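You operate a simulated robot arm through the tools that you are given. There is no shell and no other tool.

The job below is to be done with a simulated robot arm. You get a single attempt, and the scene is never put back.

Task
Press strut one straight in the straightener and lay it on the FINISHED mat.
Fine: bow toward the lever, probe on to read the gauge, no stroke too many, probe drawn back at the end. Where these are worked on the way, their far stop is far enough and under half their travel is too little: gauge probe.
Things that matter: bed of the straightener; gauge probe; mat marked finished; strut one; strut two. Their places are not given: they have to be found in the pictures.

It is judged by the outcome, as a careful person would: the job done as asked, and still so three seconds after it is handed in. It fails if anything else is knocked over, pushed out of place, dropped, spilled or broken.

Robot
A 7-joint arm with a two-finger parallel gripper, fixed in place. Base frame: the origin is at the foot of the arm, x ahead of it, y to its left, z up. Readings come in m, rad, newtons and seconds.
Its first joint turns from -2.304 to 2.304 rad. Payload 3.91 kg.
Tool frame: the origin (TCP) lies between the finger pads and is the grasp point; the fingertips stand 0.03 m ahead of it; z points along the fingers, y is the line along which they close. Largest opening 0.11 m; finger width 0.02, thickness 0.01; the body of the gripper, 0.048 by 0.112 m, starts 0.055 m behind the TCP.
Orientation is that of the tool frame in the base frame, as a unit quaternion [w, x, y, z]. With the fingers straight down and closing along the base's y, the tool's x points along the base's -x, its y along +y and its z along -z.

Tools
- The arm moves only by the tool play_rows. Its argument "series" is a list of rows, each a list of 2 entries, a list of its own where there are three numbers: the shift along the tool's x, y, z in units of 25 mm (1.0 is 25 mm), then the turn, a rotation vector about the tool's x, y, z in units of 6 degrees (1.0 is 6 degrees). In form: [[[dx, dy, dz], [rx, ry, rz]], ...]. A call has 1 to 20 rows; each row shifts and turns the commanded pose from where the row before left it, along the tool's axes as they then stand. "hand" is the finger opening in cm, from 0 to 11, set as the call begins (left out, the last holds). A call with a number of a shift or a turn outside -1 to 1 is refused whole. Each row takes 0.2 s and may step no farther than 0.05 m and 0.15 rad from the row before; otherwise, or with a gripper value out of range, the whole call is refused. A pose out of reach is approached as far as the arm can. The call stops where the force on the tool passes 50 N (or 10 N more than at its start, if that is more) or the arm is blocked; 0.2 s more then pass. The fingers move at their own pace (about 0.108 m/s each) and stop on an object; they squeeze with about 28 N. The grip force told is the motor's: it shows also when the fingers shut on nothing. Time passes only in rows, and 0.2 s behind the last, so rows that do not move let the fingers close. The reply holds the time, the measured pose of the TCP, the force on the tool along the base axes, the opening and the grip force, in the units named above and with some noise, with the torque about the TCP (base axes, N m) and any sound that the robot's microphone picked up.
- Cameras (640 x 400 px; columns grow to the right, rows downward): "scene" is fixed at [0.2165, -0.6486, 1.5898]; the picture's right is [0.88, -0.47, 0.00], its down [-0.21, -0.40, -0.89] and it looks along [0.42, 0.79, -0.45] (base axes); focal length 343 px, centre (320, 200). "wrist" rides on the gripper at [0.072, 0.017, -0.103] in the tool frame; the picture's right is [-0.23, 0.97, 0.00], its down [-0.76, -0.18, -0.62] and it looks along [-0.61, -0.14, 0.78] (tool axes); focal length 222 px, centre (320, 200).
- snapshot(camera): a new picture of that camera. The clock stands still meanwhile.
- locate(camera, pixels): for up to 12 pixels [column, row] of the newest picture of that camera ("zoom" is the newest enlarged one), the place [x, y, z] in the base frame of the surface seen there, good to about 0.002 m, but the place of the scene camera against the robot may be out by one fixed shift of up to 0.012 m in any direction. The clock stands still meanwhile.
- close_up(camera, box): a new picture of the part [left, top, right, bottom] of that camera's present view, enlarged. The clock stands still meanwhile.
- finish_job(): hands the job in; it is judged then, once.

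Open the gripper and draw the arm clear of the work before you hand the job in, unless the task says otherwise.

The tools are called after "Emit:" by a JSON object that holds its "fn" and its "kwargs". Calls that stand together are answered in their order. play_rows: Moves the arm, as the interface text tells. Its arguments: {"type":"object","properties":{"series":{"type":"array"},"hand":{"type":"number"}},"required":["series"]} The other tools are called the same way: snapshot (camera) takes a picture; locate (camera, pixels) gives the place of the surface under pixels of a picture; close_up (camera, box) takes an enlarged picture of a part of a camera's view; finish_job () hands the job in.

At the start:

```text
clock: 0.0
ee_pos: [0.3515, 0.5712, 1.1994]
ee_rot: [0.001, 0.0, 1.0, 0.0]
force: [-0.6, -1.1, 0.0]
ft_torque: [0.03, 0.04, 0.0]
width: 0.11
finger_force: 0.1
```

scene: 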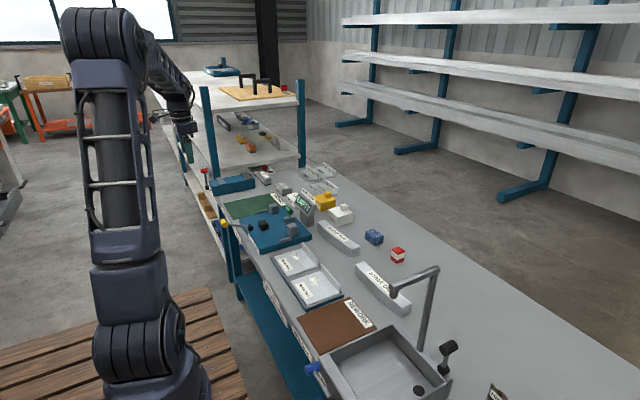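
wrist: 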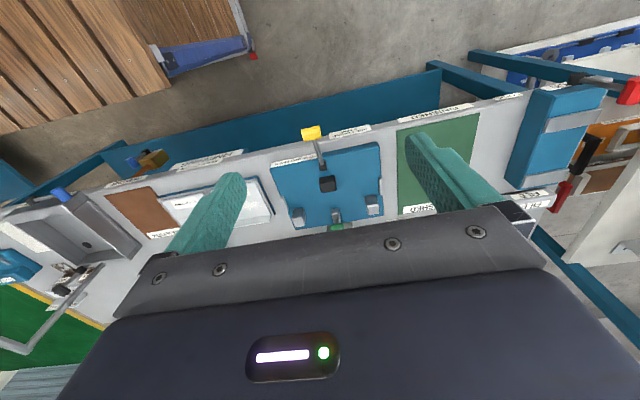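

The scene shows a blue machine around (278,230), a green mat (250,205), a brown mat (345,325), and light struts near (338,237) and (383,288). I'll enlarge these to read labels.

Emit:
{"fn": "close_up", "kwargs": {"camera": "scene", "box": [200, 160, 360, 260]}}

Emit:
{"fn": "close_up", "kwargs": {"camera": "scene", "box": [260, 200, 460, 325]}}

Emit:
{"fn": "close_up", "kwargs": {"camera": "scene", "box": [280, 280, 472, 400]}}

Emit:
{"fn": "close_up", "kwargs": {"camera": "wrist", "box": [240, 110, 400, 240]}}

```text
4.00 times, centred on (280, 210) of scene
```

zoom: 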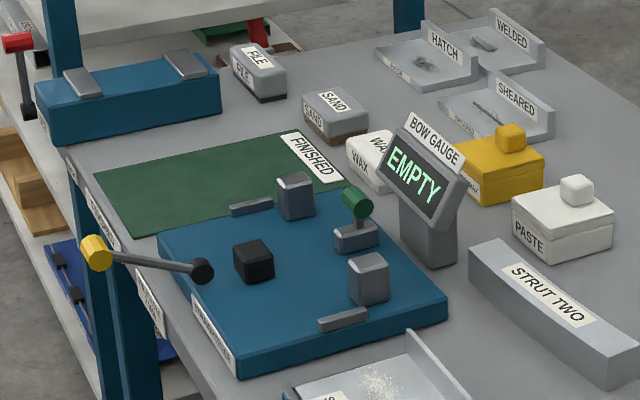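

```text
3.20 times, centred on (360, 262) of scene
```

zoom: 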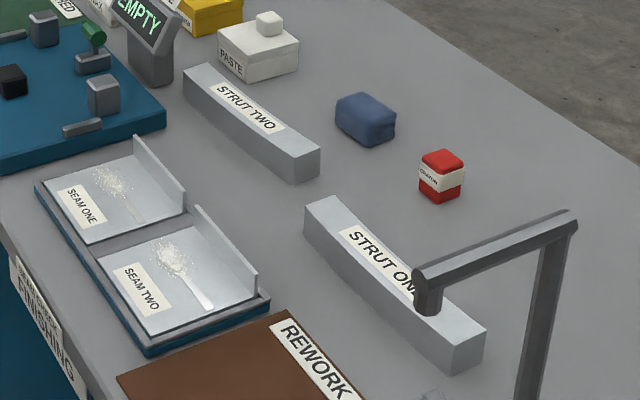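

```text
3.33 times, centred on (376, 340) of scene
```

zoom: 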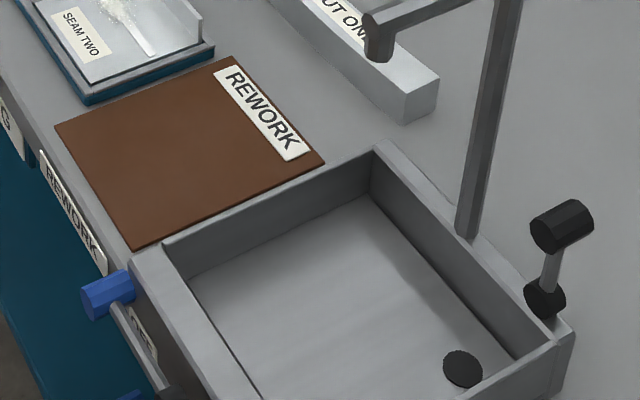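

```text
3.08 times, centred on (320, 175) of wrist
```

zoom: 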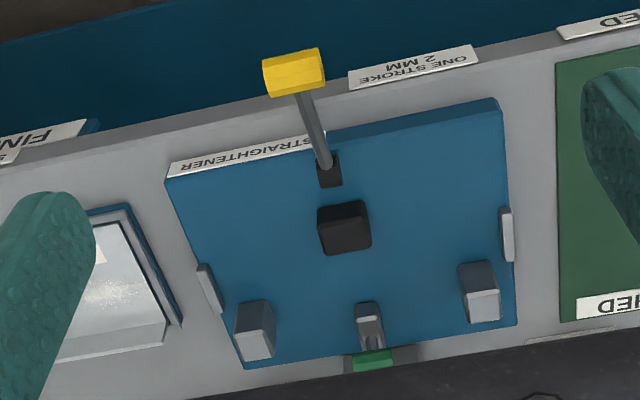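

The bed has two posts, a black ram on the lever side, a green-handled gauge probe between the posts, and a label "ONE STROKE 2 MM". I'll locate these features.

Emit:
{"fn": "close_up", "kwargs": {"camera": "scene", "box": [210, 190, 322, 260]}}

Emit:
{"fn": "close_up", "kwargs": {"camera": "wrist", "box": [260, 115, 400, 235]}}

```text
5.71 times, centred on (266, 225) of scene
```

zoom: 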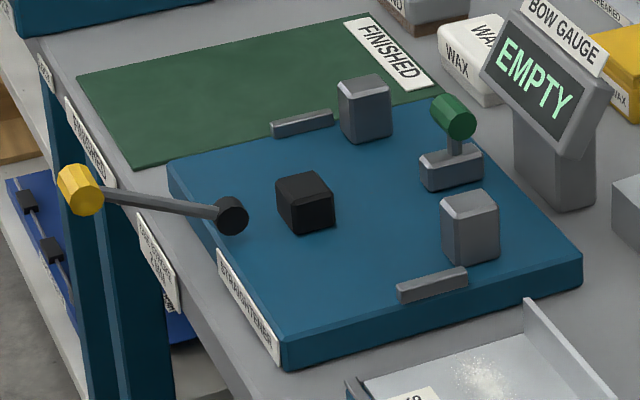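

```text
3.33 times, centred on (330, 175) of wrist
```

zoom: 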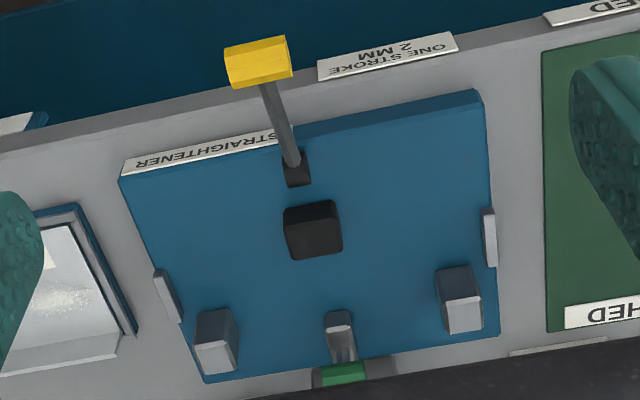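

Using the newest enlarged wrist view: posts at (215,340) and (460,295), ram at (312,230), probe (340,330), lever ball (258,60), guides (168,295), (489,237), bed corners.

Emit:
{"fn": "locate", "kwargs": {"camera": "zoom", "pixels": [[213, 322], [217, 358], [456, 278], [462, 315], [310, 215], [312, 247], [338, 318], [343, 372], [258, 60], [296, 172], [168, 295], [488, 235]]}}

Emit:
{"fn": "locate", "kwargs": {"camera": "zoom", "pixels": [[122, 180], [478, 95], [200, 380], [497, 333], [300, 300], [280, 260], [560, 60], [552, 320], [262, 90], [275, 120], [340, 345], [380, 370]]}}

Emit:
{"fn": "close_up", "kwargs": {"camera": "scene", "box": [210, 190, 322, 260]}}

```text
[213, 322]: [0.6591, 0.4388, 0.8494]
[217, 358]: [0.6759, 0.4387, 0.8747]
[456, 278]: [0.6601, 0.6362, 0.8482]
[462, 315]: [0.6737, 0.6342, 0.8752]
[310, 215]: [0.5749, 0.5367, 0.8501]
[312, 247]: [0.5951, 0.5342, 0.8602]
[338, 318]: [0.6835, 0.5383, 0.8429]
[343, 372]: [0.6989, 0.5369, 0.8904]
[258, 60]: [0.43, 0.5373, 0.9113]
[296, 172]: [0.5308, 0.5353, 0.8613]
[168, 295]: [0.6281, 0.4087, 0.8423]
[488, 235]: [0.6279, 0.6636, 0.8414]
```

```text
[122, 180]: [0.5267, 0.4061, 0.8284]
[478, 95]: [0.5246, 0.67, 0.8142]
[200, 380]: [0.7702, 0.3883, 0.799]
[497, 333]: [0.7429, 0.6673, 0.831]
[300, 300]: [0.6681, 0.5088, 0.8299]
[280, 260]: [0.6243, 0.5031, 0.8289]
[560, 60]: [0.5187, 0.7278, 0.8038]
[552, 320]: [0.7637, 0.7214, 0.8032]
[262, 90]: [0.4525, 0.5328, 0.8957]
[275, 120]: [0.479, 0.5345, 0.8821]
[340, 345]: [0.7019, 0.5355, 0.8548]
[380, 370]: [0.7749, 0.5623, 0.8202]
```

```text
5.71 times, centred on (266, 225) of scene
```

zoom: 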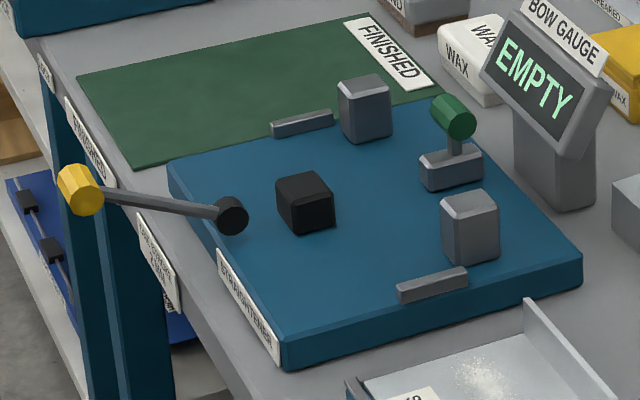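

Now the same features from the scene camera, to estimate its shift, then the struts.

Emit:
{"fn": "locate", "kwargs": {"camera": "zoom", "pixels": [[362, 82], [350, 112], [470, 202], [458, 235], [300, 185], [452, 110], [456, 143], [450, 160], [90, 190], [230, 215], [300, 125], [432, 285]]}}

Emit:
{"fn": "close_up", "kwargs": {"camera": "scene", "box": [340, 250, 436, 310]}}

```text
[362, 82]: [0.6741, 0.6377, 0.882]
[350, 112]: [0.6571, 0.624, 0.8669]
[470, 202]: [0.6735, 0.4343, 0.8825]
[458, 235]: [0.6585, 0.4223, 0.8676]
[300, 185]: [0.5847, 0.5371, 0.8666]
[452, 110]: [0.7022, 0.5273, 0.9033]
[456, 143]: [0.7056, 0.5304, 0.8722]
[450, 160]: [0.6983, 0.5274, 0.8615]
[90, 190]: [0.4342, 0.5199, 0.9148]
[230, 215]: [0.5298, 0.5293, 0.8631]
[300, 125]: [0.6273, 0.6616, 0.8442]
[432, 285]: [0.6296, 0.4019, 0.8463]
```

```text
6.67 times, centred on (388, 280) of scene
```

zoom: 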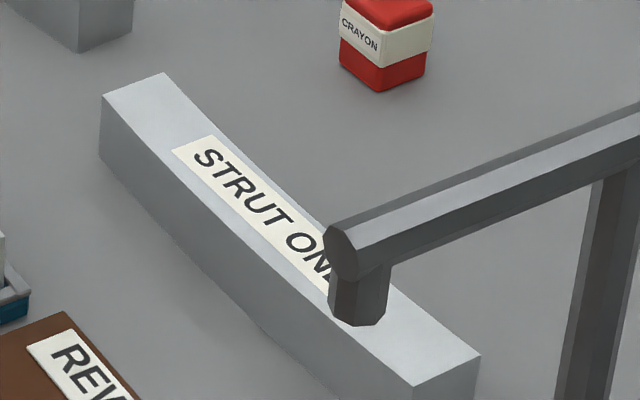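

Locating strut one's top corners and edges, and the spout that crosses the view.

Emit:
{"fn": "locate", "kwargs": {"camera": "zoom", "pixels": [[105, 97], [163, 75], [412, 385], [478, 356], [250, 255], [300, 215], [180, 178], [225, 128], [330, 315], [355, 310], [350, 240], [400, 298]]}}

Emit:
{"fn": "locate", "kwargs": {"camera": "scene", "pixels": [[318, 222], [360, 250], [432, 268], [418, 350], [398, 255], [374, 237], [341, 213], [325, 200], [450, 345], [395, 290], [345, 330], [405, 300]]}}

Emit:
{"fn": "snapshot", "kwargs": {"camera": "scene"}}

```text
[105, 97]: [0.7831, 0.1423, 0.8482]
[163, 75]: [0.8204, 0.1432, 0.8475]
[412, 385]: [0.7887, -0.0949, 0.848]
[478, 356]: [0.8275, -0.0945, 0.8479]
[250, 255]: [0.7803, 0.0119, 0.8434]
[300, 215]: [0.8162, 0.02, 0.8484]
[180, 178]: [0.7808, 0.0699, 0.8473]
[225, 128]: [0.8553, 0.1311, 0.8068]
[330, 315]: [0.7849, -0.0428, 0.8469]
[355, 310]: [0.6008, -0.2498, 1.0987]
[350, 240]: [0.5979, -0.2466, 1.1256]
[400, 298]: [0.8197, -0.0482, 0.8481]
```

```text
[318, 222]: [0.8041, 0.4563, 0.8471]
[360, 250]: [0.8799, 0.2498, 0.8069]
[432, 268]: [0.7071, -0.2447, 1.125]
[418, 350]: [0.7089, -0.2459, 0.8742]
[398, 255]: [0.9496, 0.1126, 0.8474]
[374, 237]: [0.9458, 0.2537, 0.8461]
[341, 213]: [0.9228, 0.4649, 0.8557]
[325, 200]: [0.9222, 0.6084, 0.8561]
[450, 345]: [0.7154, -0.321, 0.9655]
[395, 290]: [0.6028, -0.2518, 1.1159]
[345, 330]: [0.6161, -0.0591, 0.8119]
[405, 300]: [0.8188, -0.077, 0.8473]
```

```text
taken
```

scene: 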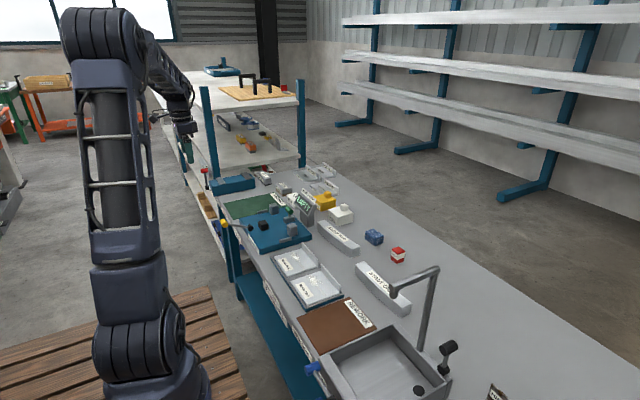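

Strut one lies along y near x 0.78–0.82, y −0.095–0.143, top z≈0.845, and its lower-left edge (250,255 in the zoom) bulges toward −x, which is the lever side. I carry the open gripper high over toward it.

Emit:
{"fn": "play_rows", "kwargs": {"series": [[[-0.9, -1, 0], [0, 0, 0]], [[-0.9, -1, 0], [0, 0, 0]], [[-0.9, -1, 0], [0, 0, 0]], [[-0.9, -1, 0], [0, 0, 0]], [[-0.9, -1, 0], [0, 0, 0]], [[-0.9, -1, 0], [0, 0, 0]], [[-0.9, -1, 0], [0, 0, 0]], [[-0.9, -1, 0], [0, 0, 0]], [[-0.9, -1, 0], [0, 0, 0]], [[-0.9, -1, 0], [0, 0, 0]], [[-0.9, -1, 0], [0, 0, 0]], [[-0.9, -1, 0], [0, 0, 0]], [[-0.9, -1, 0], [0, 0, 0]], [[-0.9, -1, 0], [0, 0, 0]], [[-0.9, -1, 0], [0, 0, 0]], [[-0.9, -1, 0], [0, 0, 0]], [[-0.9, -1, 0], [0, 0, 0]], [[-0.9, -1, 0], [0, 0, 0]], [[-0.9, -1, 0], [0, 0, 0]], [[-0.9, -1, 0], [0, 0, 0]]], "hand": 11}}

```text
clock: 4.2
ee_pos: [0.8022, 0.0689, 1.2012]
ee_rot: [0.0, -0.001, 1.0, 0.0]
force: [-0.3, -0.1, 0.1]
ft_torque: [-0.03, -0.01, 0.01]
width: 0.11
finger_force: 0.1
```

The arm is above strut one's area; I turn the tool +90° so that the fingers close along x.

Emit:
{"fn": "play_rows", "kwargs": {"series": [[[0, 0, 0], [0, 0, 1]], [[0, 0, 0], [0, 0, 1]], [[0, 0, 0], [0, 0, 1]], [[0, 0, 0], [0, 0, 1]], [[0, 0, 0], [0, 0, 1]], [[0, 0, 0], [0, 0, 1]], [[0, 0, 0], [0, 0, 1]], [[0, 0, 0], [0, 0, 1]], [[0, 0, 0], [0, 0, 1]], [[0, 0, 0], [0, 0, 1]], [[0, 0, 0], [0, 0, 1]], [[0, 0, 0], [0, 0, 1]], [[0, 0, 0], [0, 0, 1]], [[0, 0, 0], [0, 0, 1]], [[0, 0, 0], [0, 0, 1]]]}}

Emit:
{"fn": "snapshot", "kwargs": {"camera": "wrist"}}

```text
clock: 7.4
ee_pos: [0.8032, 0.0714, 1.1989]
ee_rot: [0.0, 0.707, 0.707, 0.0]
force: [-0.5, 0.0, -0.2]
ft_torque: [0.0, 0.04, 0.0]
width: 0.1101
finger_force: 0.0
```

```text
taken
```

wrist: 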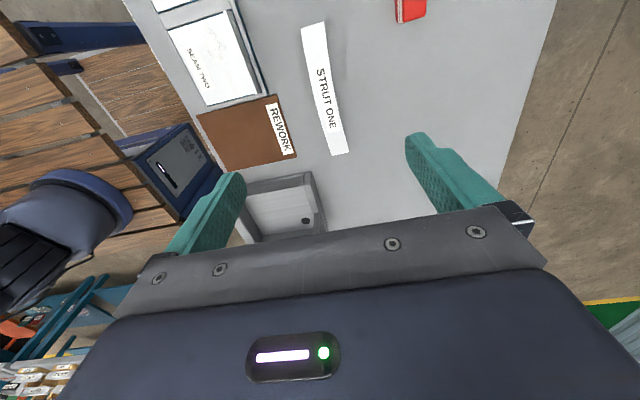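

Strut one appears at (325,90) in the wrist view; I enlarge it to measure its outline.

Emit:
{"fn": "close_up", "kwargs": {"camera": "wrist", "box": [236, 10, 412, 160]}}

```text
2.67 times, centred on (324, 85) of wrist
```

zoom: 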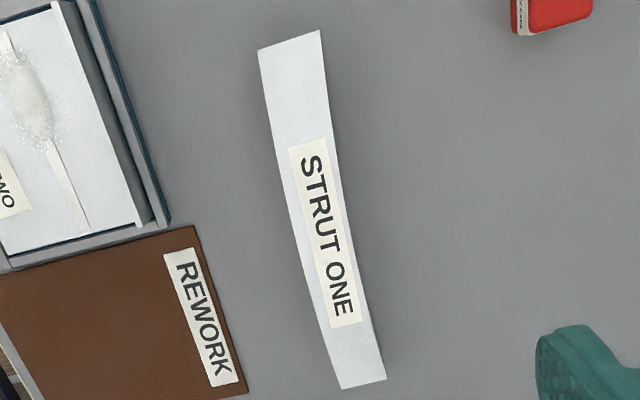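

Locating points along both long edges of strut one.

Emit:
{"fn": "locate", "kwargs": {"camera": "zoom", "pixels": [[261, 52], [317, 33], [272, 130], [284, 200], [300, 260], [318, 322], [343, 385], [383, 377], [328, 110], [340, 180], [352, 250], [366, 320]]}}

```text
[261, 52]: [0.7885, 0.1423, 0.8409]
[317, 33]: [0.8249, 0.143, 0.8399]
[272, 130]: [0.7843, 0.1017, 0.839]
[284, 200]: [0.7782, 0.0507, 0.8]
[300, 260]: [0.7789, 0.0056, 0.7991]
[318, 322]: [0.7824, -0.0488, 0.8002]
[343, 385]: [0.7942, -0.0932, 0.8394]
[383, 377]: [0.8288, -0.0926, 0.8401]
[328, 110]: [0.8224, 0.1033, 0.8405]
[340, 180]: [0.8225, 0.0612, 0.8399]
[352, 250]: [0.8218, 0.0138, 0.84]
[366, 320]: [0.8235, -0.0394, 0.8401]
```

Readings confirm the bulge toward −x of about 5 mm (far edge 0.8249/0.8218/0.8288), centre near (0.803, 0.025), top 0.840. I centre over it, match its ~1° yaw and descend most of the way.

Emit:
{"fn": "play_rows", "kwargs": {"series": [[[-0.93, 0, 0], [0, 0, -0.08]], [[-0.93, 0, 0], [0, 0, -0.08]], [[0, 0, 1], [0, 0, 0]], [[0, 0, 1], [0, 0, 0]], [[0, 0, 1], [0, 0, 0]], [[0, 0, 1], [0, 0, 0]], [[0, 0, 1], [0, 0, 0]], [[0, 0, 1], [0, 0, 0]], [[0, 0, 1], [0, 0, 0]], [[0, 0, 1], [0, 0, 0]], [[0, 0, 1], [0, 0, 0]], [[0, 0, 1], [0, 0, 0]], [[0, 0, 1], [0, 0, 0]]], "hand": 8}}

Emit:
{"fn": "snapshot", "kwargs": {"camera": "wrist"}}

```text
clock: 10.2
ee_pos: [0.8027, 0.0231, 0.925]
ee_rot: [-0.001, 0.701, 0.713, -0.001]
force: [0.0, 0.4, 0.6]
ft_torque: [0.03, 0.0, 0.0]
width: 0.0798
finger_force: 0.1
```

```text
taken
```

wrist: 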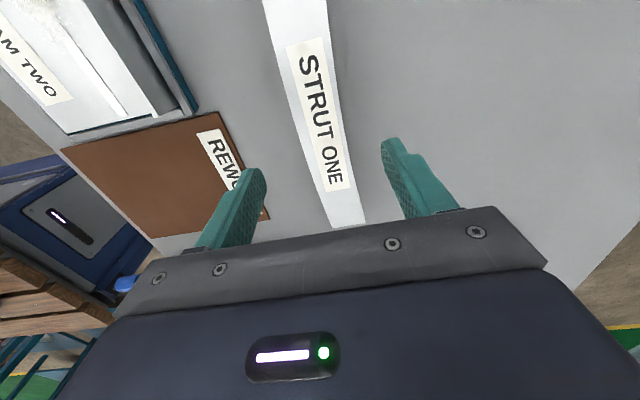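

The fingers straddle strut one with room on both sides (label at (322,110)). I go down 80 mm and close.

Emit:
{"fn": "play_rows", "kwargs": {"series": [[[0.07, 0, 0.8], [0, 0, 0]], [[0, 0, 0.8], [0, 0, 0]], [[0, 0, 0.8], [0, 0, 0]], [[0, 0, 0.8], [0, 0, 0]]]}}

Emit:
{"fn": "play_rows", "kwargs": {"series": [[[0, 0, 0], [0, 0, 0]], [[0, 0, 0], [0, 0, 0]], [[0, 0, 0], [0, 0, 0]], [[0, 0, 0], [0, 0, 0]]], "hand": 2}}

```text
clock: 11.2
ee_pos: [0.8037, 0.0257, 0.8451]
ee_rot: [0.001, 0.701, 0.713, 0.0]
force: [0.1, 0.0, -0.3]
ft_torque: [-0.02, 0.02, -0.06]
width: 0.0799
finger_force: 0.0
```

```text
clock: 12.2
ee_pos: [0.804, 0.0256, 0.846]
ee_rot: [0.0, 0.701, 0.713, 0.0]
force: [0.6, 0.3, 0.3]
ft_torque: [-0.01, -0.01, 0.12]
width: 0.0397
finger_force: 28.2
```

The fingers hold strut one at 39.7 mm with 28 N. I lift it 100 mm and read the weight.

Emit:
{"fn": "play_rows", "kwargs": {"series": [[[0, 0, -0.3], [0, 0, 0]], [[0, 0, -0.7], [0, 0, 0]], [[0, 0, -1], [0, 0, 0]], [[0, 0, -1], [0, 0, 0]], [[0, 0, -1], [0, 0, 0]], [[0, 0, 0], [0, 0, 0]]]}}

Emit:
{"fn": "snapshot", "kwargs": {"camera": "wrist"}}

```text
clock: 13.6
ee_pos: [0.8033, 0.027, 0.9456]
ee_rot: [0.0, 0.701, 0.713, -0.001]
force: [-0.5, -0.4, -3.7]
ft_torque: [0.0, 0.01, -0.02]
width: 0.0393
finger_force: 27.7
```

```text
taken
```

wrist: 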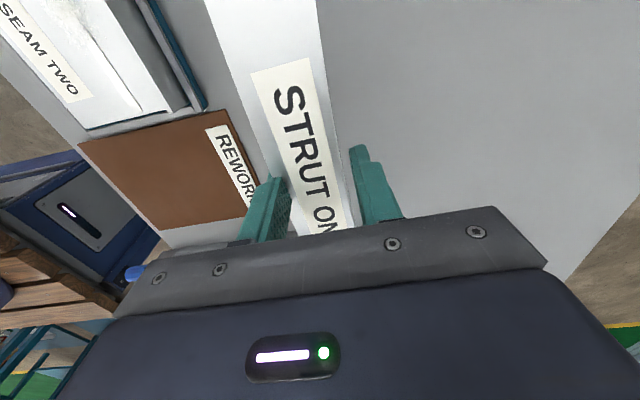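

Weight is about 3.7 N and the strut hangs level. I lift, square up the yaw, and check the surroundings of the shelf before crossing.

Emit:
{"fn": "play_rows", "kwargs": {"series": [[[0, 0, -1], [0, 0, 0.16]], [[0, 0, -1], [0, 0, 0]], [[0, 0, -1], [0, 0, 0]], [[0, 0, -1], [0, 0, 0]], [[0, 0, -1], [0, 0, 0]]]}}

Emit:
{"fn": "snapshot", "kwargs": {"camera": "scene"}}

Emit:
{"fn": "locate", "kwargs": {"camera": "scene", "pixels": [[212, 150], [302, 140], [298, 97], [210, 88], [305, 200], [250, 160]]}}

```text
clock: 14.8
ee_pos: [0.8031, 0.0256, 1.0699]
ee_rot: [0.0, 0.708, 0.707, 0.0]
force: [-0.2, 0.5, -3.3]
ft_torque: [0.03, -0.01, -0.02]
width: 0.0397
finger_force: 27.5
```

```text
taken
```

scene: 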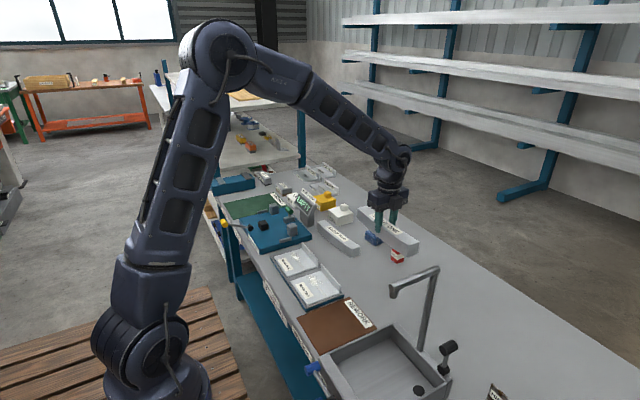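

```text
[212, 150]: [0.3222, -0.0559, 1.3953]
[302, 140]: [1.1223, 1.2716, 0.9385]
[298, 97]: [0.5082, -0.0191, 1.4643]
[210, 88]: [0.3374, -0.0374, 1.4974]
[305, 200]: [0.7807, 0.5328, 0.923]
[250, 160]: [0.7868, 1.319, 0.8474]
```

The shelf stands far behind (y≈1.27) and the gauge's top is about 0.93–0.95, so I cross at z 1.07 to above the bed.

Emit:
{"fn": "play_rows", "kwargs": {"series": [[[1, -0.335, 0], [0, 0, 0]], [[1, -0.335, 0], [0, 0, 0]], [[1, -0.335, 0], [0, 0, 0]], [[1, -0.335, 0], [0, 0, 0]], [[1, -0.335, 0], [0, 0, 0]], [[1, -0.335, 0], [0, 0, 0]], [[1, -0.335, 0], [0, 0, 0]], [[1, -0.335, 0], [0, 0, 0]], [[1, -0.335, 0], [0, 0, 0]], [[1, -0.335, 0], [0, 0, 0]], [[1, -0.335, 0], [0, 0, 0]], [[1, -0.335, 0], [0, 0, 0]], [[1, -0.335, 0], [0, 0, 0]], [[1, -0.335, 0], [0, 0, 0]], [[1, -0.335, 0], [0, 0, 0]], [[1, -0.335, 0], [0, 0, 0]], [[1, -0.335, 0], [0, 0, 0]], [[1, -0.335, 0], [0, 0, 0]], [[1, -0.335, 0], [0, 0, 0]], [[1, -0.335, 0], [0, 0, 0]]]}}

Emit:
{"fn": "snapshot", "kwargs": {"camera": "wrist"}}

Emit:
{"fn": "snapshot", "kwargs": {"camera": "scene"}}

```text
clock: 19.0
ee_pos: [0.6347, 0.5258, 1.0697]
ee_rot: [0.0, 0.707, 0.708, -0.001]
force: [0.7, 0.3, -2.9]
ft_torque: [0.03, 0.0, -0.01]
width: 0.0397
finger_force: 27.9
```

```text
taken
```

wrist: 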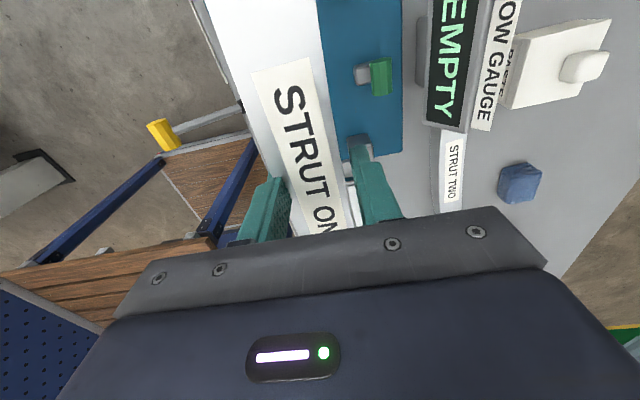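

```text
taken
```

scene: 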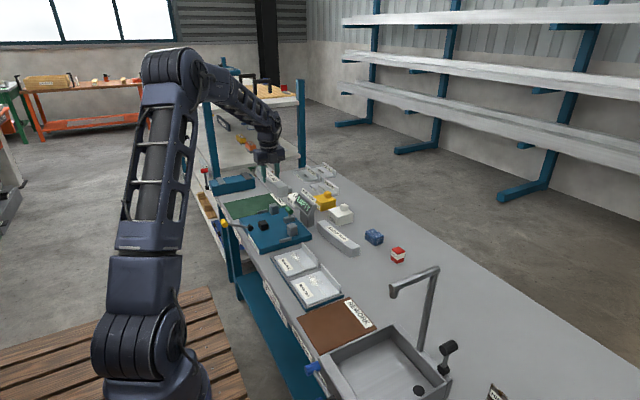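

The gauge still says EMPTY and the strut hides the bed in the wrist view, so I measure the ram and posts in an enlarged scene view.

Emit:
{"fn": "close_up", "kwargs": {"camera": "scene", "box": [244, 196, 316, 248]}}

```text
7.69 times, centred on (280, 222) of scene
```

zoom: 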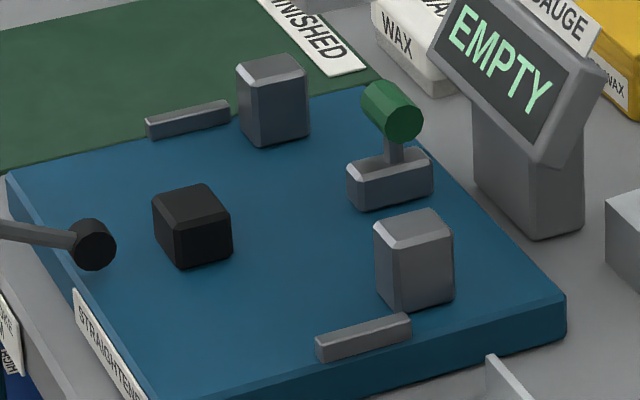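

Locating ram corners (225,215)/(228,240), the posts' −x faces (378,260), (242,110), guides and probe tip (350,180).

Emit:
{"fn": "locate", "kwargs": {"camera": "zoom", "pixels": [[225, 218], [230, 238], [183, 250], [182, 220], [207, 190], [180, 262], [380, 285], [243, 115], [320, 350], [407, 325], [230, 108], [352, 190]]}}

Emit:
{"fn": "locate", "kwargs": {"camera": "zoom", "pixels": [[395, 255], [450, 240], [307, 90], [390, 100], [415, 125], [430, 180], [150, 130], [325, 340], [400, 318], [372, 203], [265, 140], [400, 305]]}}

```text
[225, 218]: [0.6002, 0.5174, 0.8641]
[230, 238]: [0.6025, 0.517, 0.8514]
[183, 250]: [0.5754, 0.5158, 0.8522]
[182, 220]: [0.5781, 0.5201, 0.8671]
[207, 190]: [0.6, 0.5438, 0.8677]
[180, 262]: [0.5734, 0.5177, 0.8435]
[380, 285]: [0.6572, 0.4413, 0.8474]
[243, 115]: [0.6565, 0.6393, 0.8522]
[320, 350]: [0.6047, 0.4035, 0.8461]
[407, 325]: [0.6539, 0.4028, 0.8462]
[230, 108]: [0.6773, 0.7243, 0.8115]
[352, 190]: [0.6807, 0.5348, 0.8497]
```

```text
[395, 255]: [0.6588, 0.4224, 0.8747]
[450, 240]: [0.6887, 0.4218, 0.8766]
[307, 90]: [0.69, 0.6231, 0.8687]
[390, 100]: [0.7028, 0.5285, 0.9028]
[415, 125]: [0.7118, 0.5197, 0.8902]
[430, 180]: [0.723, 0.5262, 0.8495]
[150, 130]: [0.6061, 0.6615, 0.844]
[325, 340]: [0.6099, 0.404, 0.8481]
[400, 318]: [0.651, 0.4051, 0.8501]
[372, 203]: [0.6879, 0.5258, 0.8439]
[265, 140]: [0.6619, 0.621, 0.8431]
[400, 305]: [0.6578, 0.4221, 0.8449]
```

The ram front (x≈0.602) and posts (x≈0.656) leave too little room for a finger at mid-strut, so I must grip off-centre, between ram and post. I go back to the strut's original spot to regrip it.

Emit:
{"fn": "play_rows", "kwargs": {"series": [[[-1, 0.335, 0], [0, 0, 0]], [[-1, 0.335, 0], [0, 0, 0]], [[-1, 0.335, 0], [0, 0, 0]], [[-1, 0.335, 0], [0, 0, 0]], [[-1, 0.335, 0], [0, 0, 0]], [[-1, 0.335, 0], [0, 0, 0]], [[-1, 0.335, 0], [0, 0, 0]], [[-1, 0.335, 0], [0, 0, 0]], [[-1, 0.335, 0], [0, 0, 0]], [[-1, 0.335, 0], [0, 0, 0]], [[-1, 0.335, 0], [0, 0, 0]], [[-1, 0.335, 0], [0, 0, 0]], [[-1, 0.335, 0], [0, 0, 0]], [[-1, 0.335, 0], [0, 0, 0]], [[-1, 0.335, 0], [0, 0, 0]], [[-1, 0.335, 0], [0, 0, 0]], [[-1, 0.335, 0], [0, 0, 0]], [[-1, 0.335, 0], [0, 0, 0]], [[-1, 0.335, 0], [0, 0, 0]], [[-1, 0.335, 0], [0, 0, 0]]]}}

Emit:
{"fn": "play_rows", "kwargs": {"series": [[[0, 0, 1], [0, 0, 0]], [[0, 0, 1], [0, 0, 0]], [[0, 0, 1], [0, 0, 0]], [[0, 0, 1], [0, 0, 0]], [[0, 0, 1], [0, 0, 0]], [[0, 0, 1], [0, 0, 0]], [[0, 0, 1], [0, 0, 0]], [[0, 0, 1], [0, 0, 0]], [[0, 0, 0.6], [0, 0, 0]], [[0, 0, 0], [0, 0, 0]]]}}

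```text
clock: 23.2
ee_pos: [0.8053, 0.0268, 1.07]
ee_rot: [0.0, 0.706, 0.708, 0.0]
force: [0.3, 0.2, -2.5]
ft_torque: [0.01, -0.04, 0.01]
width: 0.0397
finger_force: 27.9
```

```text
clock: 25.4
ee_pos: [0.8029, 0.025, 0.8555]
ee_rot: [0.0, 0.707, 0.707, 0.001]
force: [0.5, -0.2, -2.9]
ft_torque: [0.0, -0.02, 0.03]
width: 0.0396
finger_force: 27.7
```

Strut bottom is about 9 mm above the bench; I lower the rest in small steps watching the force.

Emit:
{"fn": "play_rows", "kwargs": {"series": [[[0, 0, 0.15], [0, 0, 0]], [[0, 0, 0.12], [0, 0, 0]], [[0, 0, 0.08], [0, 0, 0]], [[0, 0, 0], [0, 0, 0]]]}}

```text
clock: 26.4
ee_pos: [0.8027, 0.0268, 0.8466]
ee_rot: [0.0, 0.707, 0.707, 0.0]
force: [0.5, -0.1, -2.1]
ft_torque: [0.01, 0.02, 0.0]
width: 0.0396
finger_force: 27.6
```

Nearly down (force easing to −2.1 N). I open, shift 40 mm toward −y along the strut, and regrip.

Emit:
{"fn": "play_rows", "kwargs": {"series": [[[0, 0, 0], [0, 0, 0]], [[0, 0, 0], [0, 0, 0]], [[-0.8, 0, 0], [0, 0, 0]], [[-0.8, 0, 0], [0, 0, 0]], [[0, 0, 0], [0, 0, 0]]], "hand": 7}}

Emit:
{"fn": "snapshot", "kwargs": {"camera": "wrist"}}

```text
clock: 27.6
ee_pos: [0.8033, -0.0138, 0.8457]
ee_rot: [0.0, 0.707, 0.707, 0.0]
force: [0.1, -0.5, 0.6]
ft_torque: [0.0, 0.02, 0.02]
width: 0.0701
finger_force: 0.1
```

```text
taken
```

wrist: 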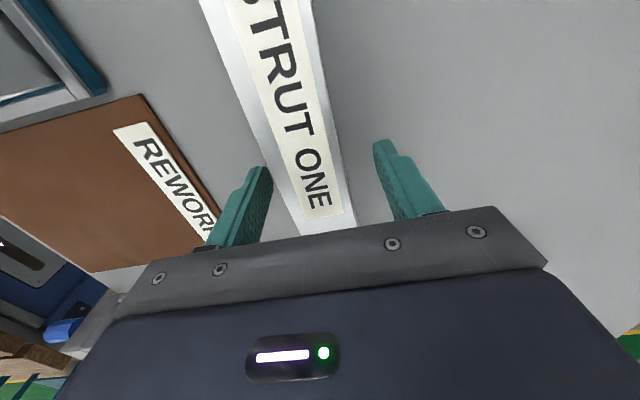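

Fingers straddle the strut 40 mm off its centre. I turn slightly (1.8°) to match the local tangent of the bow, then close.

Emit:
{"fn": "play_rows", "kwargs": {"series": [[[0, 0, 0], [0, 0, -0.3]], [[0, 0, 0], [0, 0, 0]]]}}

Emit:
{"fn": "play_rows", "kwargs": {"series": [[[0, 0, 0], [0, 0, 0]], [[0, 0, 0], [0, 0, 0]], [[0, 0, 0], [0, 0, 0]], [[0, 0, 0], [0, 0, 0]]], "hand": 2}}

Emit:
{"fn": "close_up", "kwargs": {"camera": "scene", "box": [340, 250, 436, 310]}}

```text
clock: 28.2
ee_pos: [0.803, -0.014, 0.8453]
ee_rot: [0.0, 0.695, 0.719, 0.0]
force: [-0.8, 0.0, -0.2]
ft_torque: [-0.01, 0.0, 0.02]
width: 0.0699
finger_force: 0.0
```

```text
clock: 29.2
ee_pos: [0.8025, -0.0148, 0.8464]
ee_rot: [0.0, 0.695, 0.719, -0.001]
force: [0.1, 0.1, 1.8]
ft_torque: [0.01, 0.06, -0.2]
width: 0.04
finger_force: 28.1
```

```text
6.67 times, centred on (388, 280) of scene
```

zoom: 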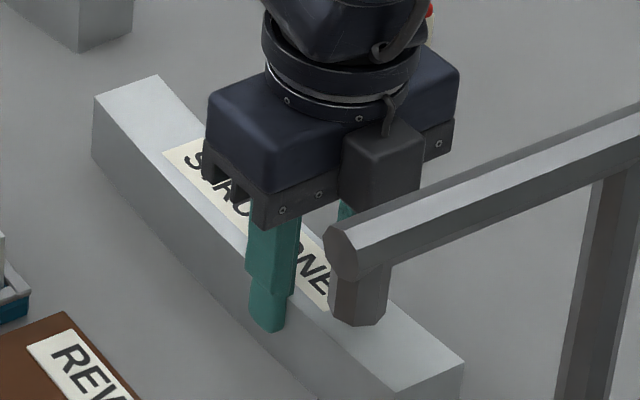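

Held again (40.0 mm, 28 N). I check the strut's orientation in the tool's frame by locating its end corners at (96,98), (157,77), (462,362).

Emit:
{"fn": "locate", "kwargs": {"camera": "zoom", "pixels": [[97, 98], [156, 77], [461, 362], [459, 357], [240, 265], [170, 185], [300, 335], [400, 310]]}}

```text
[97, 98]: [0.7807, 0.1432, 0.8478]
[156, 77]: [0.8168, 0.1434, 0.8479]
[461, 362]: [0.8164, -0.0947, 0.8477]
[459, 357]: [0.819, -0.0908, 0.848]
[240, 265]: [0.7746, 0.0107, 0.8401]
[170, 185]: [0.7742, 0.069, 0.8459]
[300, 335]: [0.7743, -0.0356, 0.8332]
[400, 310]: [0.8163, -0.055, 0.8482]
```

The scene readings suggest the strut shifted about 5 mm in −x relative to what I expect from the tool pose; I check against the fingers in both cameras.

Emit:
{"fn": "locate", "kwargs": {"camera": "zoom", "pixels": [[262, 290], [265, 320], [270, 230], [260, 250], [345, 212], [282, 210], [318, 195], [436, 145]]}}

Emit:
{"fn": "snapshot", "kwargs": {"camera": "wrist"}}

Emit:
{"fn": "locate", "kwargs": {"camera": "wrist", "pixels": [[220, 20], [235, 80], [250, 140], [305, 20], [318, 80], [332, 140], [345, 190], [270, 200], [350, 180], [420, 60], [280, 190], [364, 160]]}}

```text
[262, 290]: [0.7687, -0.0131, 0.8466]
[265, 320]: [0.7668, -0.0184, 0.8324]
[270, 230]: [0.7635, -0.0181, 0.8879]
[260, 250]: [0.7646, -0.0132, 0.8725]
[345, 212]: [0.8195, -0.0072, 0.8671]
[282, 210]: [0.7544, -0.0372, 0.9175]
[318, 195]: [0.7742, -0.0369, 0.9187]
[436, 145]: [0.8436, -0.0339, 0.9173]
```

```text
taken
```

wrist: 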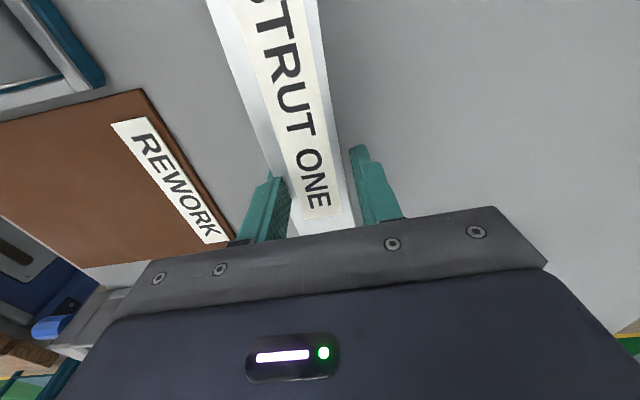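

```text
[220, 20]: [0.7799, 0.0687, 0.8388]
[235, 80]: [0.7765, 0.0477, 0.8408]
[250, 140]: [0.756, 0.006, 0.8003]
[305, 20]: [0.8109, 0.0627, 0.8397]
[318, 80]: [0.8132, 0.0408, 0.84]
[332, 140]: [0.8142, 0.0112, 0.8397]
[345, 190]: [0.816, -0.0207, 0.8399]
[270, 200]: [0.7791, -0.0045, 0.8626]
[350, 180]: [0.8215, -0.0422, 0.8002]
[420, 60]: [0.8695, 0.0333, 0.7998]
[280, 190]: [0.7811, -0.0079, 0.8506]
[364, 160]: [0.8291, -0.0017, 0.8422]
```

I enlarge the wrist view for exact edge picks.

Emit:
{"fn": "close_up", "kwargs": {"camera": "wrist", "box": [190, 0, 430, 240]}}

```text
1.67 times, centred on (310, 120) of wrist
```

zoom: 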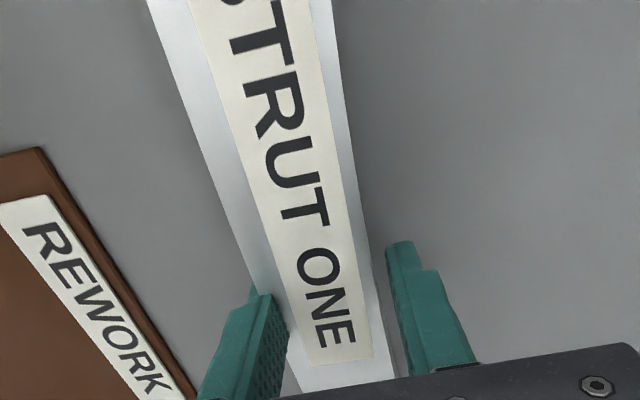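

Locating left-edge points (165,40)…(250,270) and right-edge points (334,40)…(372,265) in this enlargement.

Emit:
{"fn": "locate", "kwargs": {"camera": "zoom", "pixels": [[164, 30], [202, 130], [226, 195], [250, 260], [331, 20], [344, 100], [357, 180], [370, 260], [382, 330], [402, 250], [420, 300], [278, 350]]}}

```text
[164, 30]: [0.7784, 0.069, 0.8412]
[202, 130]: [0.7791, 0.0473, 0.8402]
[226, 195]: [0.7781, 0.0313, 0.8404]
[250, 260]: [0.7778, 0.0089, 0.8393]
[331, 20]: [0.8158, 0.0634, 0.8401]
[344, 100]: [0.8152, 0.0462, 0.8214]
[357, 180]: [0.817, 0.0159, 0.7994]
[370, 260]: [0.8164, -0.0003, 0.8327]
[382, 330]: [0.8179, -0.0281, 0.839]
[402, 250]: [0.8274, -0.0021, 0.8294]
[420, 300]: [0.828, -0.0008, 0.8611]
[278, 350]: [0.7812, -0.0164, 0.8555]
```

Both cameras agree: the strut behaves physically as a straight ~39 mm bar and only its drawn mid part bulges ~5 mm toward −x; my 1.8° turn is not needed. I open, undo the turn and regrip square.

Emit:
{"fn": "play_rows", "kwargs": {"series": [[[0, 0, 0], [0, 0, 0]], [[0, 0, 0], [0, 0, 0]], [[0, 0, 0], [0, 0, 0.3]], [[0, 0, 0], [0, 0, 0]]], "hand": 6}}

Emit:
{"fn": "play_rows", "kwargs": {"series": [[[0, 0, 0], [0, 0, 0]], [[0, 0, 0], [0, 0, 0]], [[0, 0, 0], [0, 0, 0]], [[0, 0, 0], [0, 0, 0]]], "hand": 2}}

Emit:
{"fn": "close_up", "kwargs": {"camera": "scene", "box": [340, 250, 436, 310]}}

```text
clock: 30.2
ee_pos: [0.8032, -0.0143, 0.8459]
ee_rot: [0.0, 0.707, 0.707, 0.0]
force: [0.4, 1.4, -1.5]
ft_torque: [0.01, 0.01, 0.02]
width: 0.06
finger_force: 0.1
```

```text
clock: 31.2
ee_pos: [0.8026, -0.0133, 0.8467]
ee_rot: [0.0, 0.707, 0.707, 0.0]
force: [-0.8, 0.0, 0.3]
ft_torque: [-0.07, -0.01, 0.03]
width: 0.0394
finger_force: 28.4
```

```text
6.67 times, centred on (388, 280) of scene
```

zoom: 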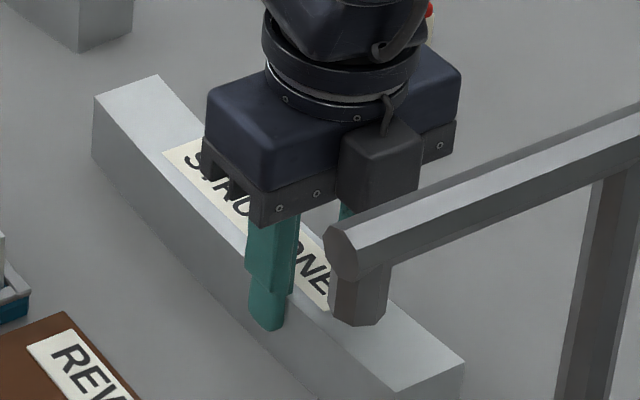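

Square grip at 39.4 mm, 40 mm off centre. I lift and check it does not droop.

Emit:
{"fn": "play_rows", "kwargs": {"series": [[[0, 0, -0.3], [0, 0, 0]], [[0, 0, -0.7], [0, 0, 0]], [[0, 0, -1], [0, 0, 0]], [[0, 0, -1], [0, 0, 0]], [[0, 0, -1], [0, 0, 0]], [[0, 0, -1], [0, 0, 0]], [[0, 0, -1], [0, 0, 0]], [[0, 0, -1], [0, 0, 0]], [[0, 0, -1], [0, 0, 0]], [[0, 0, -1], [0, 0, 0]], [[0, 0, 0], [0, 0, 0]]]}}

Emit:
{"fn": "snapshot", "kwargs": {"camera": "wrist"}}

Emit:
{"fn": "close_up", "kwargs": {"camera": "scene", "box": [320, 130, 480, 230]}}

```text
clock: 33.6
ee_pos: [0.8033, -0.0133, 1.072]
ee_rot: [0.0, 0.706, 0.708, 0.0]
force: [0.5, 0.7, -2.6]
ft_torque: [-0.11, -0.01, 0.0]
width: 0.0399
finger_force: 28.6
```

```text
taken
```

wrist: 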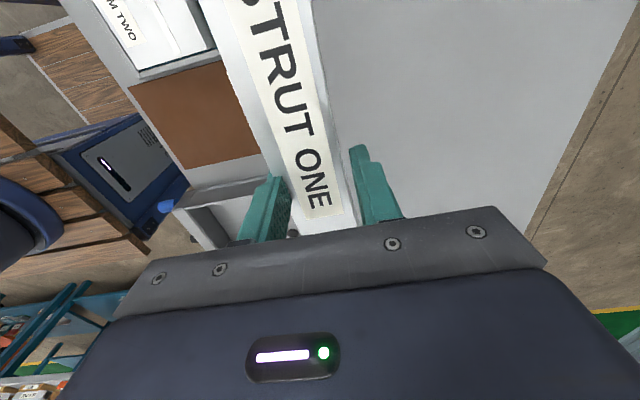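

```text
4.00 times, centred on (400, 180) of scene
```

zoom: 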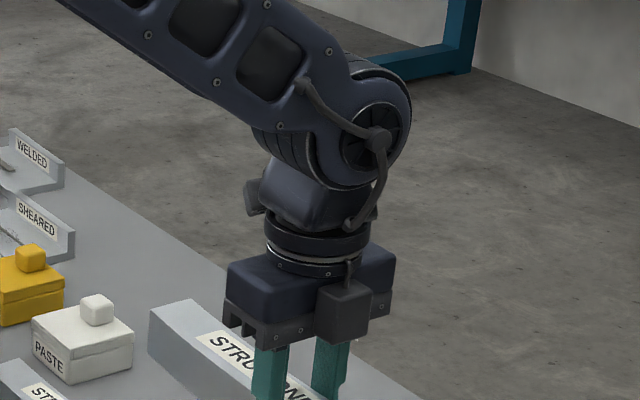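

The strut looks level; I verify with a few top-surface heights at (165,320), (215,360) and from the wrist view.

Emit:
{"fn": "locate", "kwargs": {"camera": "zoom", "pixels": [[160, 318], [185, 305], [200, 350], [230, 375]]}}

Emit:
{"fn": "locate", "kwargs": {"camera": "wrist", "pixels": [[240, 20], [300, 20], [260, 90], [318, 120], [270, 150], [335, 180]]}}

```text
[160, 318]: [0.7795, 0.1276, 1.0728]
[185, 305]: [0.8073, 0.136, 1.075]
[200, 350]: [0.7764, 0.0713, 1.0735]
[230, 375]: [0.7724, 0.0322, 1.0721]
```

```text
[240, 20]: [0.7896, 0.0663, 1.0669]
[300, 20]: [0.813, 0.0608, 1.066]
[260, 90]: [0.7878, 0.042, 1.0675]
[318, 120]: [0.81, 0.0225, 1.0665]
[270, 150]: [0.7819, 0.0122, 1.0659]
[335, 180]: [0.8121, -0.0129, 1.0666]
```

Level to a millimetre. I cross to above the bed again.

Emit:
{"fn": "play_rows", "kwargs": {"series": [[[1, -0.335, 0], [0, 0, 0]], [[1, -0.335, 0], [0, 0, 0]], [[1, -0.335, 0], [0, 0, 0]], [[1, -0.335, 0], [0, 0, 0]], [[1, -0.335, 0], [0, 0, 0]], [[1, -0.335, 0], [0, 0, 0]], [[1, -0.335, 0], [0, 0, 0]], [[1, -0.335, 0], [0, 0, 0]], [[1, -0.335, 0], [0, 0, 0]], [[1, -0.335, 0], [0, 0, 0]], [[1, -0.335, 0], [0, 0, 0]], [[1, -0.335, 0], [0, 0, 0]], [[1, -0.335, 0], [0, 0, 0]], [[1, -0.335, 0], [0, 0, 0]], [[1, -0.335, 0], [0, 0, 0]], [[1, -0.335, 0], [0, 0, 0]], [[1, -0.335, 0], [0, 0, 0]], [[1, -0.335, 0], [0, 0, 0]], [[1, -0.335, 0], [0, 0, 0]], [[1, -0.335, 0], [0, 0, 0]]]}}

Emit:
{"fn": "play_rows", "kwargs": {"series": [[[0.44, 0, 0.5], [0, 0, 0]], [[0, 0, 1], [0, 0, 0]], [[0, 0, 1], [0, 0, 0]], [[0, 0, 1], [0, 0, 0]], [[0, 0, 0], [0, 0, 0]]]}}

Emit:
{"fn": "close_up", "kwargs": {"camera": "scene", "box": [232, 180, 328, 250]}}

Emit:
{"fn": "snapshot", "kwargs": {"camera": "wrist"}}

```text
clock: 37.8
ee_pos: [0.6362, 0.4854, 1.0702]
ee_rot: [0.0, 0.707, 0.707, 0.0]
force: [1.3, -0.3, -2.5]
ft_torque: [-0.11, 0.02, -0.04]
width: 0.0397
finger_force: 27.8
```

```text
clock: 39.0
ee_pos: [0.6354, 0.4971, 0.9839]
ee_rot: [0.0, 0.707, 0.707, 0.0]
force: [-0.2, -0.2, -2.7]
ft_torque: [-0.14, 0.01, 0.01]
width: 0.0396
finger_force: 27.7
```

```text
5.71 times, centred on (280, 215) of scene
```

zoom: 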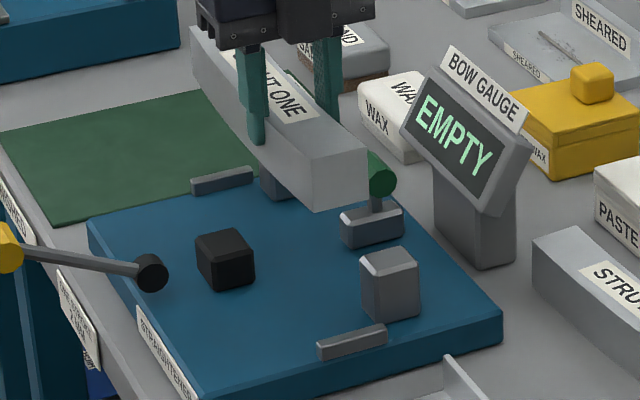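

```text
taken
```

wrist: 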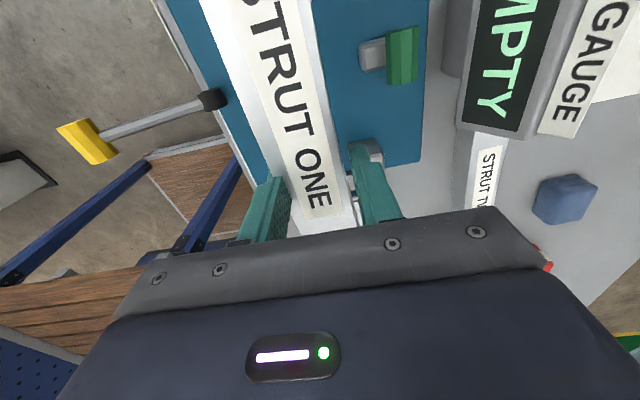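

Now hovering: I compare the strut's −y end face ((316,190), (365,175)) with the −y guide's inner top edge ((320,342), (380,326)), posts and ram, all in the same camera.

Emit:
{"fn": "locate", "kwargs": {"camera": "zoom", "pixels": [[320, 190], [365, 175], [342, 185], [322, 345], [350, 336], [381, 328], [322, 352], [384, 336], [366, 290], [364, 300], [215, 284], [252, 270]]}}

Emit:
{"fn": "close_up", "kwargs": {"camera": "scene", "box": [280, 222, 312, 248]}}

```text
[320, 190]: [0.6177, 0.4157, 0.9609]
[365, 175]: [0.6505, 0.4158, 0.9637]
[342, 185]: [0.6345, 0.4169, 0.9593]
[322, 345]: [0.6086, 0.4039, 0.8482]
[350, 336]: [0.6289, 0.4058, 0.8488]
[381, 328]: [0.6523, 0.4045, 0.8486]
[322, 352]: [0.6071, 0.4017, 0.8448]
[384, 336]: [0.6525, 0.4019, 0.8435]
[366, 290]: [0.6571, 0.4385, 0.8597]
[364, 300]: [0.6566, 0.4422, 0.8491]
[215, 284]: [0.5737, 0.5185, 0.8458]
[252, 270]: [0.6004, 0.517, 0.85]
```

```text
15.38 times, centred on (296, 235) of scene
```

zoom: 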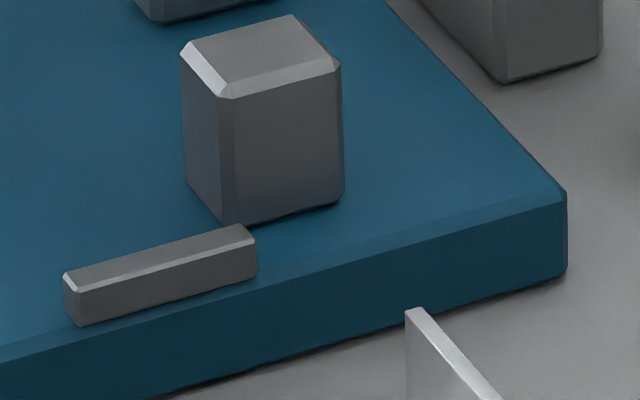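

Locating the guide's top-face inner edge ((150,248)/(238,225)) and outer edge ((80,290)/(250,243)), and the post's front edges.

Emit:
{"fn": "locate", "kwargs": {"camera": "zoom", "pixels": [[72, 271], [150, 250], [235, 228], [80, 295], [160, 278], [250, 250], [85, 318], [200, 180], [215, 210], [190, 185], [280, 190], [195, 60]]}}

Emit:
{"fn": "close_up", "kwargs": {"camera": "scene", "box": [256, 196, 288, 222]}}

```text
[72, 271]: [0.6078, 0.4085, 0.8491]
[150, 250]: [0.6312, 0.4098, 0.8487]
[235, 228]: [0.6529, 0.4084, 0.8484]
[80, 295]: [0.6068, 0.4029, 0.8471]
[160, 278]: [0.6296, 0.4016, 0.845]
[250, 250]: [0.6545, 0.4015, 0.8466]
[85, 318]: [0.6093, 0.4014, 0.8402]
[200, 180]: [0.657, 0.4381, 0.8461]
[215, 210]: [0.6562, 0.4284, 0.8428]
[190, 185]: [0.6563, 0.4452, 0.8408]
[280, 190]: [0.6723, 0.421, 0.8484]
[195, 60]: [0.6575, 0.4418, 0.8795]
```

```text
15.38 times, centred on (272, 209) of scene
```

zoom: 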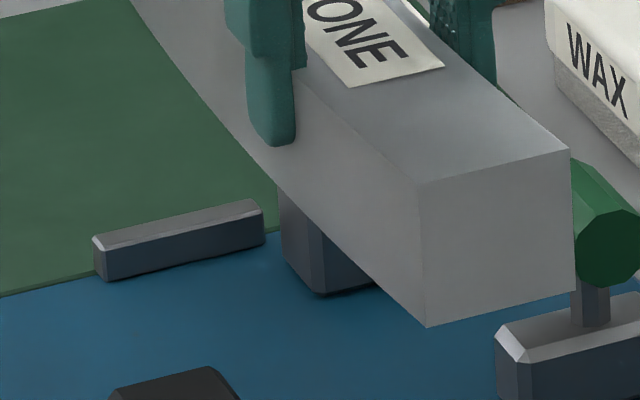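

Now the +y guide and the strut end in the same view.

Emit:
{"fn": "locate", "kwargs": {"camera": "zoom", "pixels": [[105, 262], [180, 245], [255, 228], [110, 250], [250, 215], [425, 250], [565, 210], [500, 230], [427, 310], [420, 200], [355, 280], [300, 230]]}}

```text
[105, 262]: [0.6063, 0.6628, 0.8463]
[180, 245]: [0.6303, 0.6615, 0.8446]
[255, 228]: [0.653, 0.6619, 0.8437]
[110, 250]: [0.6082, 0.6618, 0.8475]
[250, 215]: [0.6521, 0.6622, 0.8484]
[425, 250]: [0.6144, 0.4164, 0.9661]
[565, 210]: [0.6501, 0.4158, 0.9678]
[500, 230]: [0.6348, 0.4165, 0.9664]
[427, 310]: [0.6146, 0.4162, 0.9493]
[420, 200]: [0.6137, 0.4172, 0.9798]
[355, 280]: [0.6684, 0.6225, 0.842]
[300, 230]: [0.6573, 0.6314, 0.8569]
```

Guides' inner faces (0.410, 0.662) give a centre of 0.536, so the strut (−y end at 0.4163) is well placed; it sits between ram (0.602) and posts (0.6565). I lower 100 mm, nudging 2 mm toward the posts.

Emit:
{"fn": "play_rows", "kwargs": {"series": [[[0, 0.08, 0.5], [0, 0, 0]], [[0, 0, 0.7], [0, 0, 0]], [[0, 0, 0.7], [0, 0, 0]], [[0, 0, 0.7], [0, 0, 0]], [[0, 0, 0.7], [0, 0, 0]], [[0, 0, 0.5], [0, 0, 0]], [[0, 0, 0.2], [0, 0, 0]], [[0, 0, 0], [0, 0, 0]]]}}

Emit:
{"fn": "close_up", "kwargs": {"camera": "scene", "box": [240, 192, 320, 248]}}

```text
clock: 40.8
ee_pos: [0.6372, 0.4979, 0.8835]
ee_rot: [0.0, 0.707, 0.707, 0.0]
force: [0.4, -0.4, -2.7]
ft_torque: [-0.13, -0.01, -0.01]
width: 0.0396
finger_force: 28.0
```

```text
7.14 times, centred on (280, 220) of scene
```

zoom: 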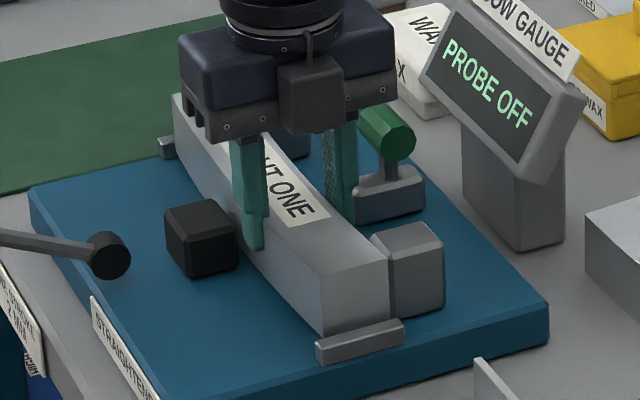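

The gauge now reads PROBE OFF, so the strut is recognised. I set it down the last ~9 mm gently.

Emit:
{"fn": "play_rows", "kwargs": {"series": [[[0, 0, 0.15], [0, 0, 0]], [[0, 0, 0.12], [0, 0, 0]], [[0, 0, 0.07], [0, 0, 0]], [[0, 0, 0], [0, 0, 0]]]}}

```text
clock: 41.8
ee_pos: [0.6365, 0.4973, 0.8761]
ee_rot: [0.0, 0.707, 0.707, 0.001]
force: [-0.4, -2.6, 16.3]
ft_torque: [-0.52, 0.16, 0.0]
width: 0.0397
finger_force: 27.8
```

Seated (16 N up). I relieve the press by 1.5 mm and nudge +x a few mm so the strut rests against both posts.

Emit:
{"fn": "play_rows", "kwargs": {"series": [[[0, 0, -0.06], [0, 0, 0]], [[0, 0.05, 0], [0, 0, 0]], [[0, 0.05, 0], [0, 0, 0]], [[0, 0, 0], [0, 0, 0]]]}}

```text
clock: 42.8
ee_pos: [0.6389, 0.4964, 0.8768]
ee_rot: [0.001, 0.707, 0.707, 0.0]
force: [-3.0, 1.5, 6.3]
ft_torque: [-0.09, 0.16, -0.02]
width: 0.0397
finger_force: 27.7
```

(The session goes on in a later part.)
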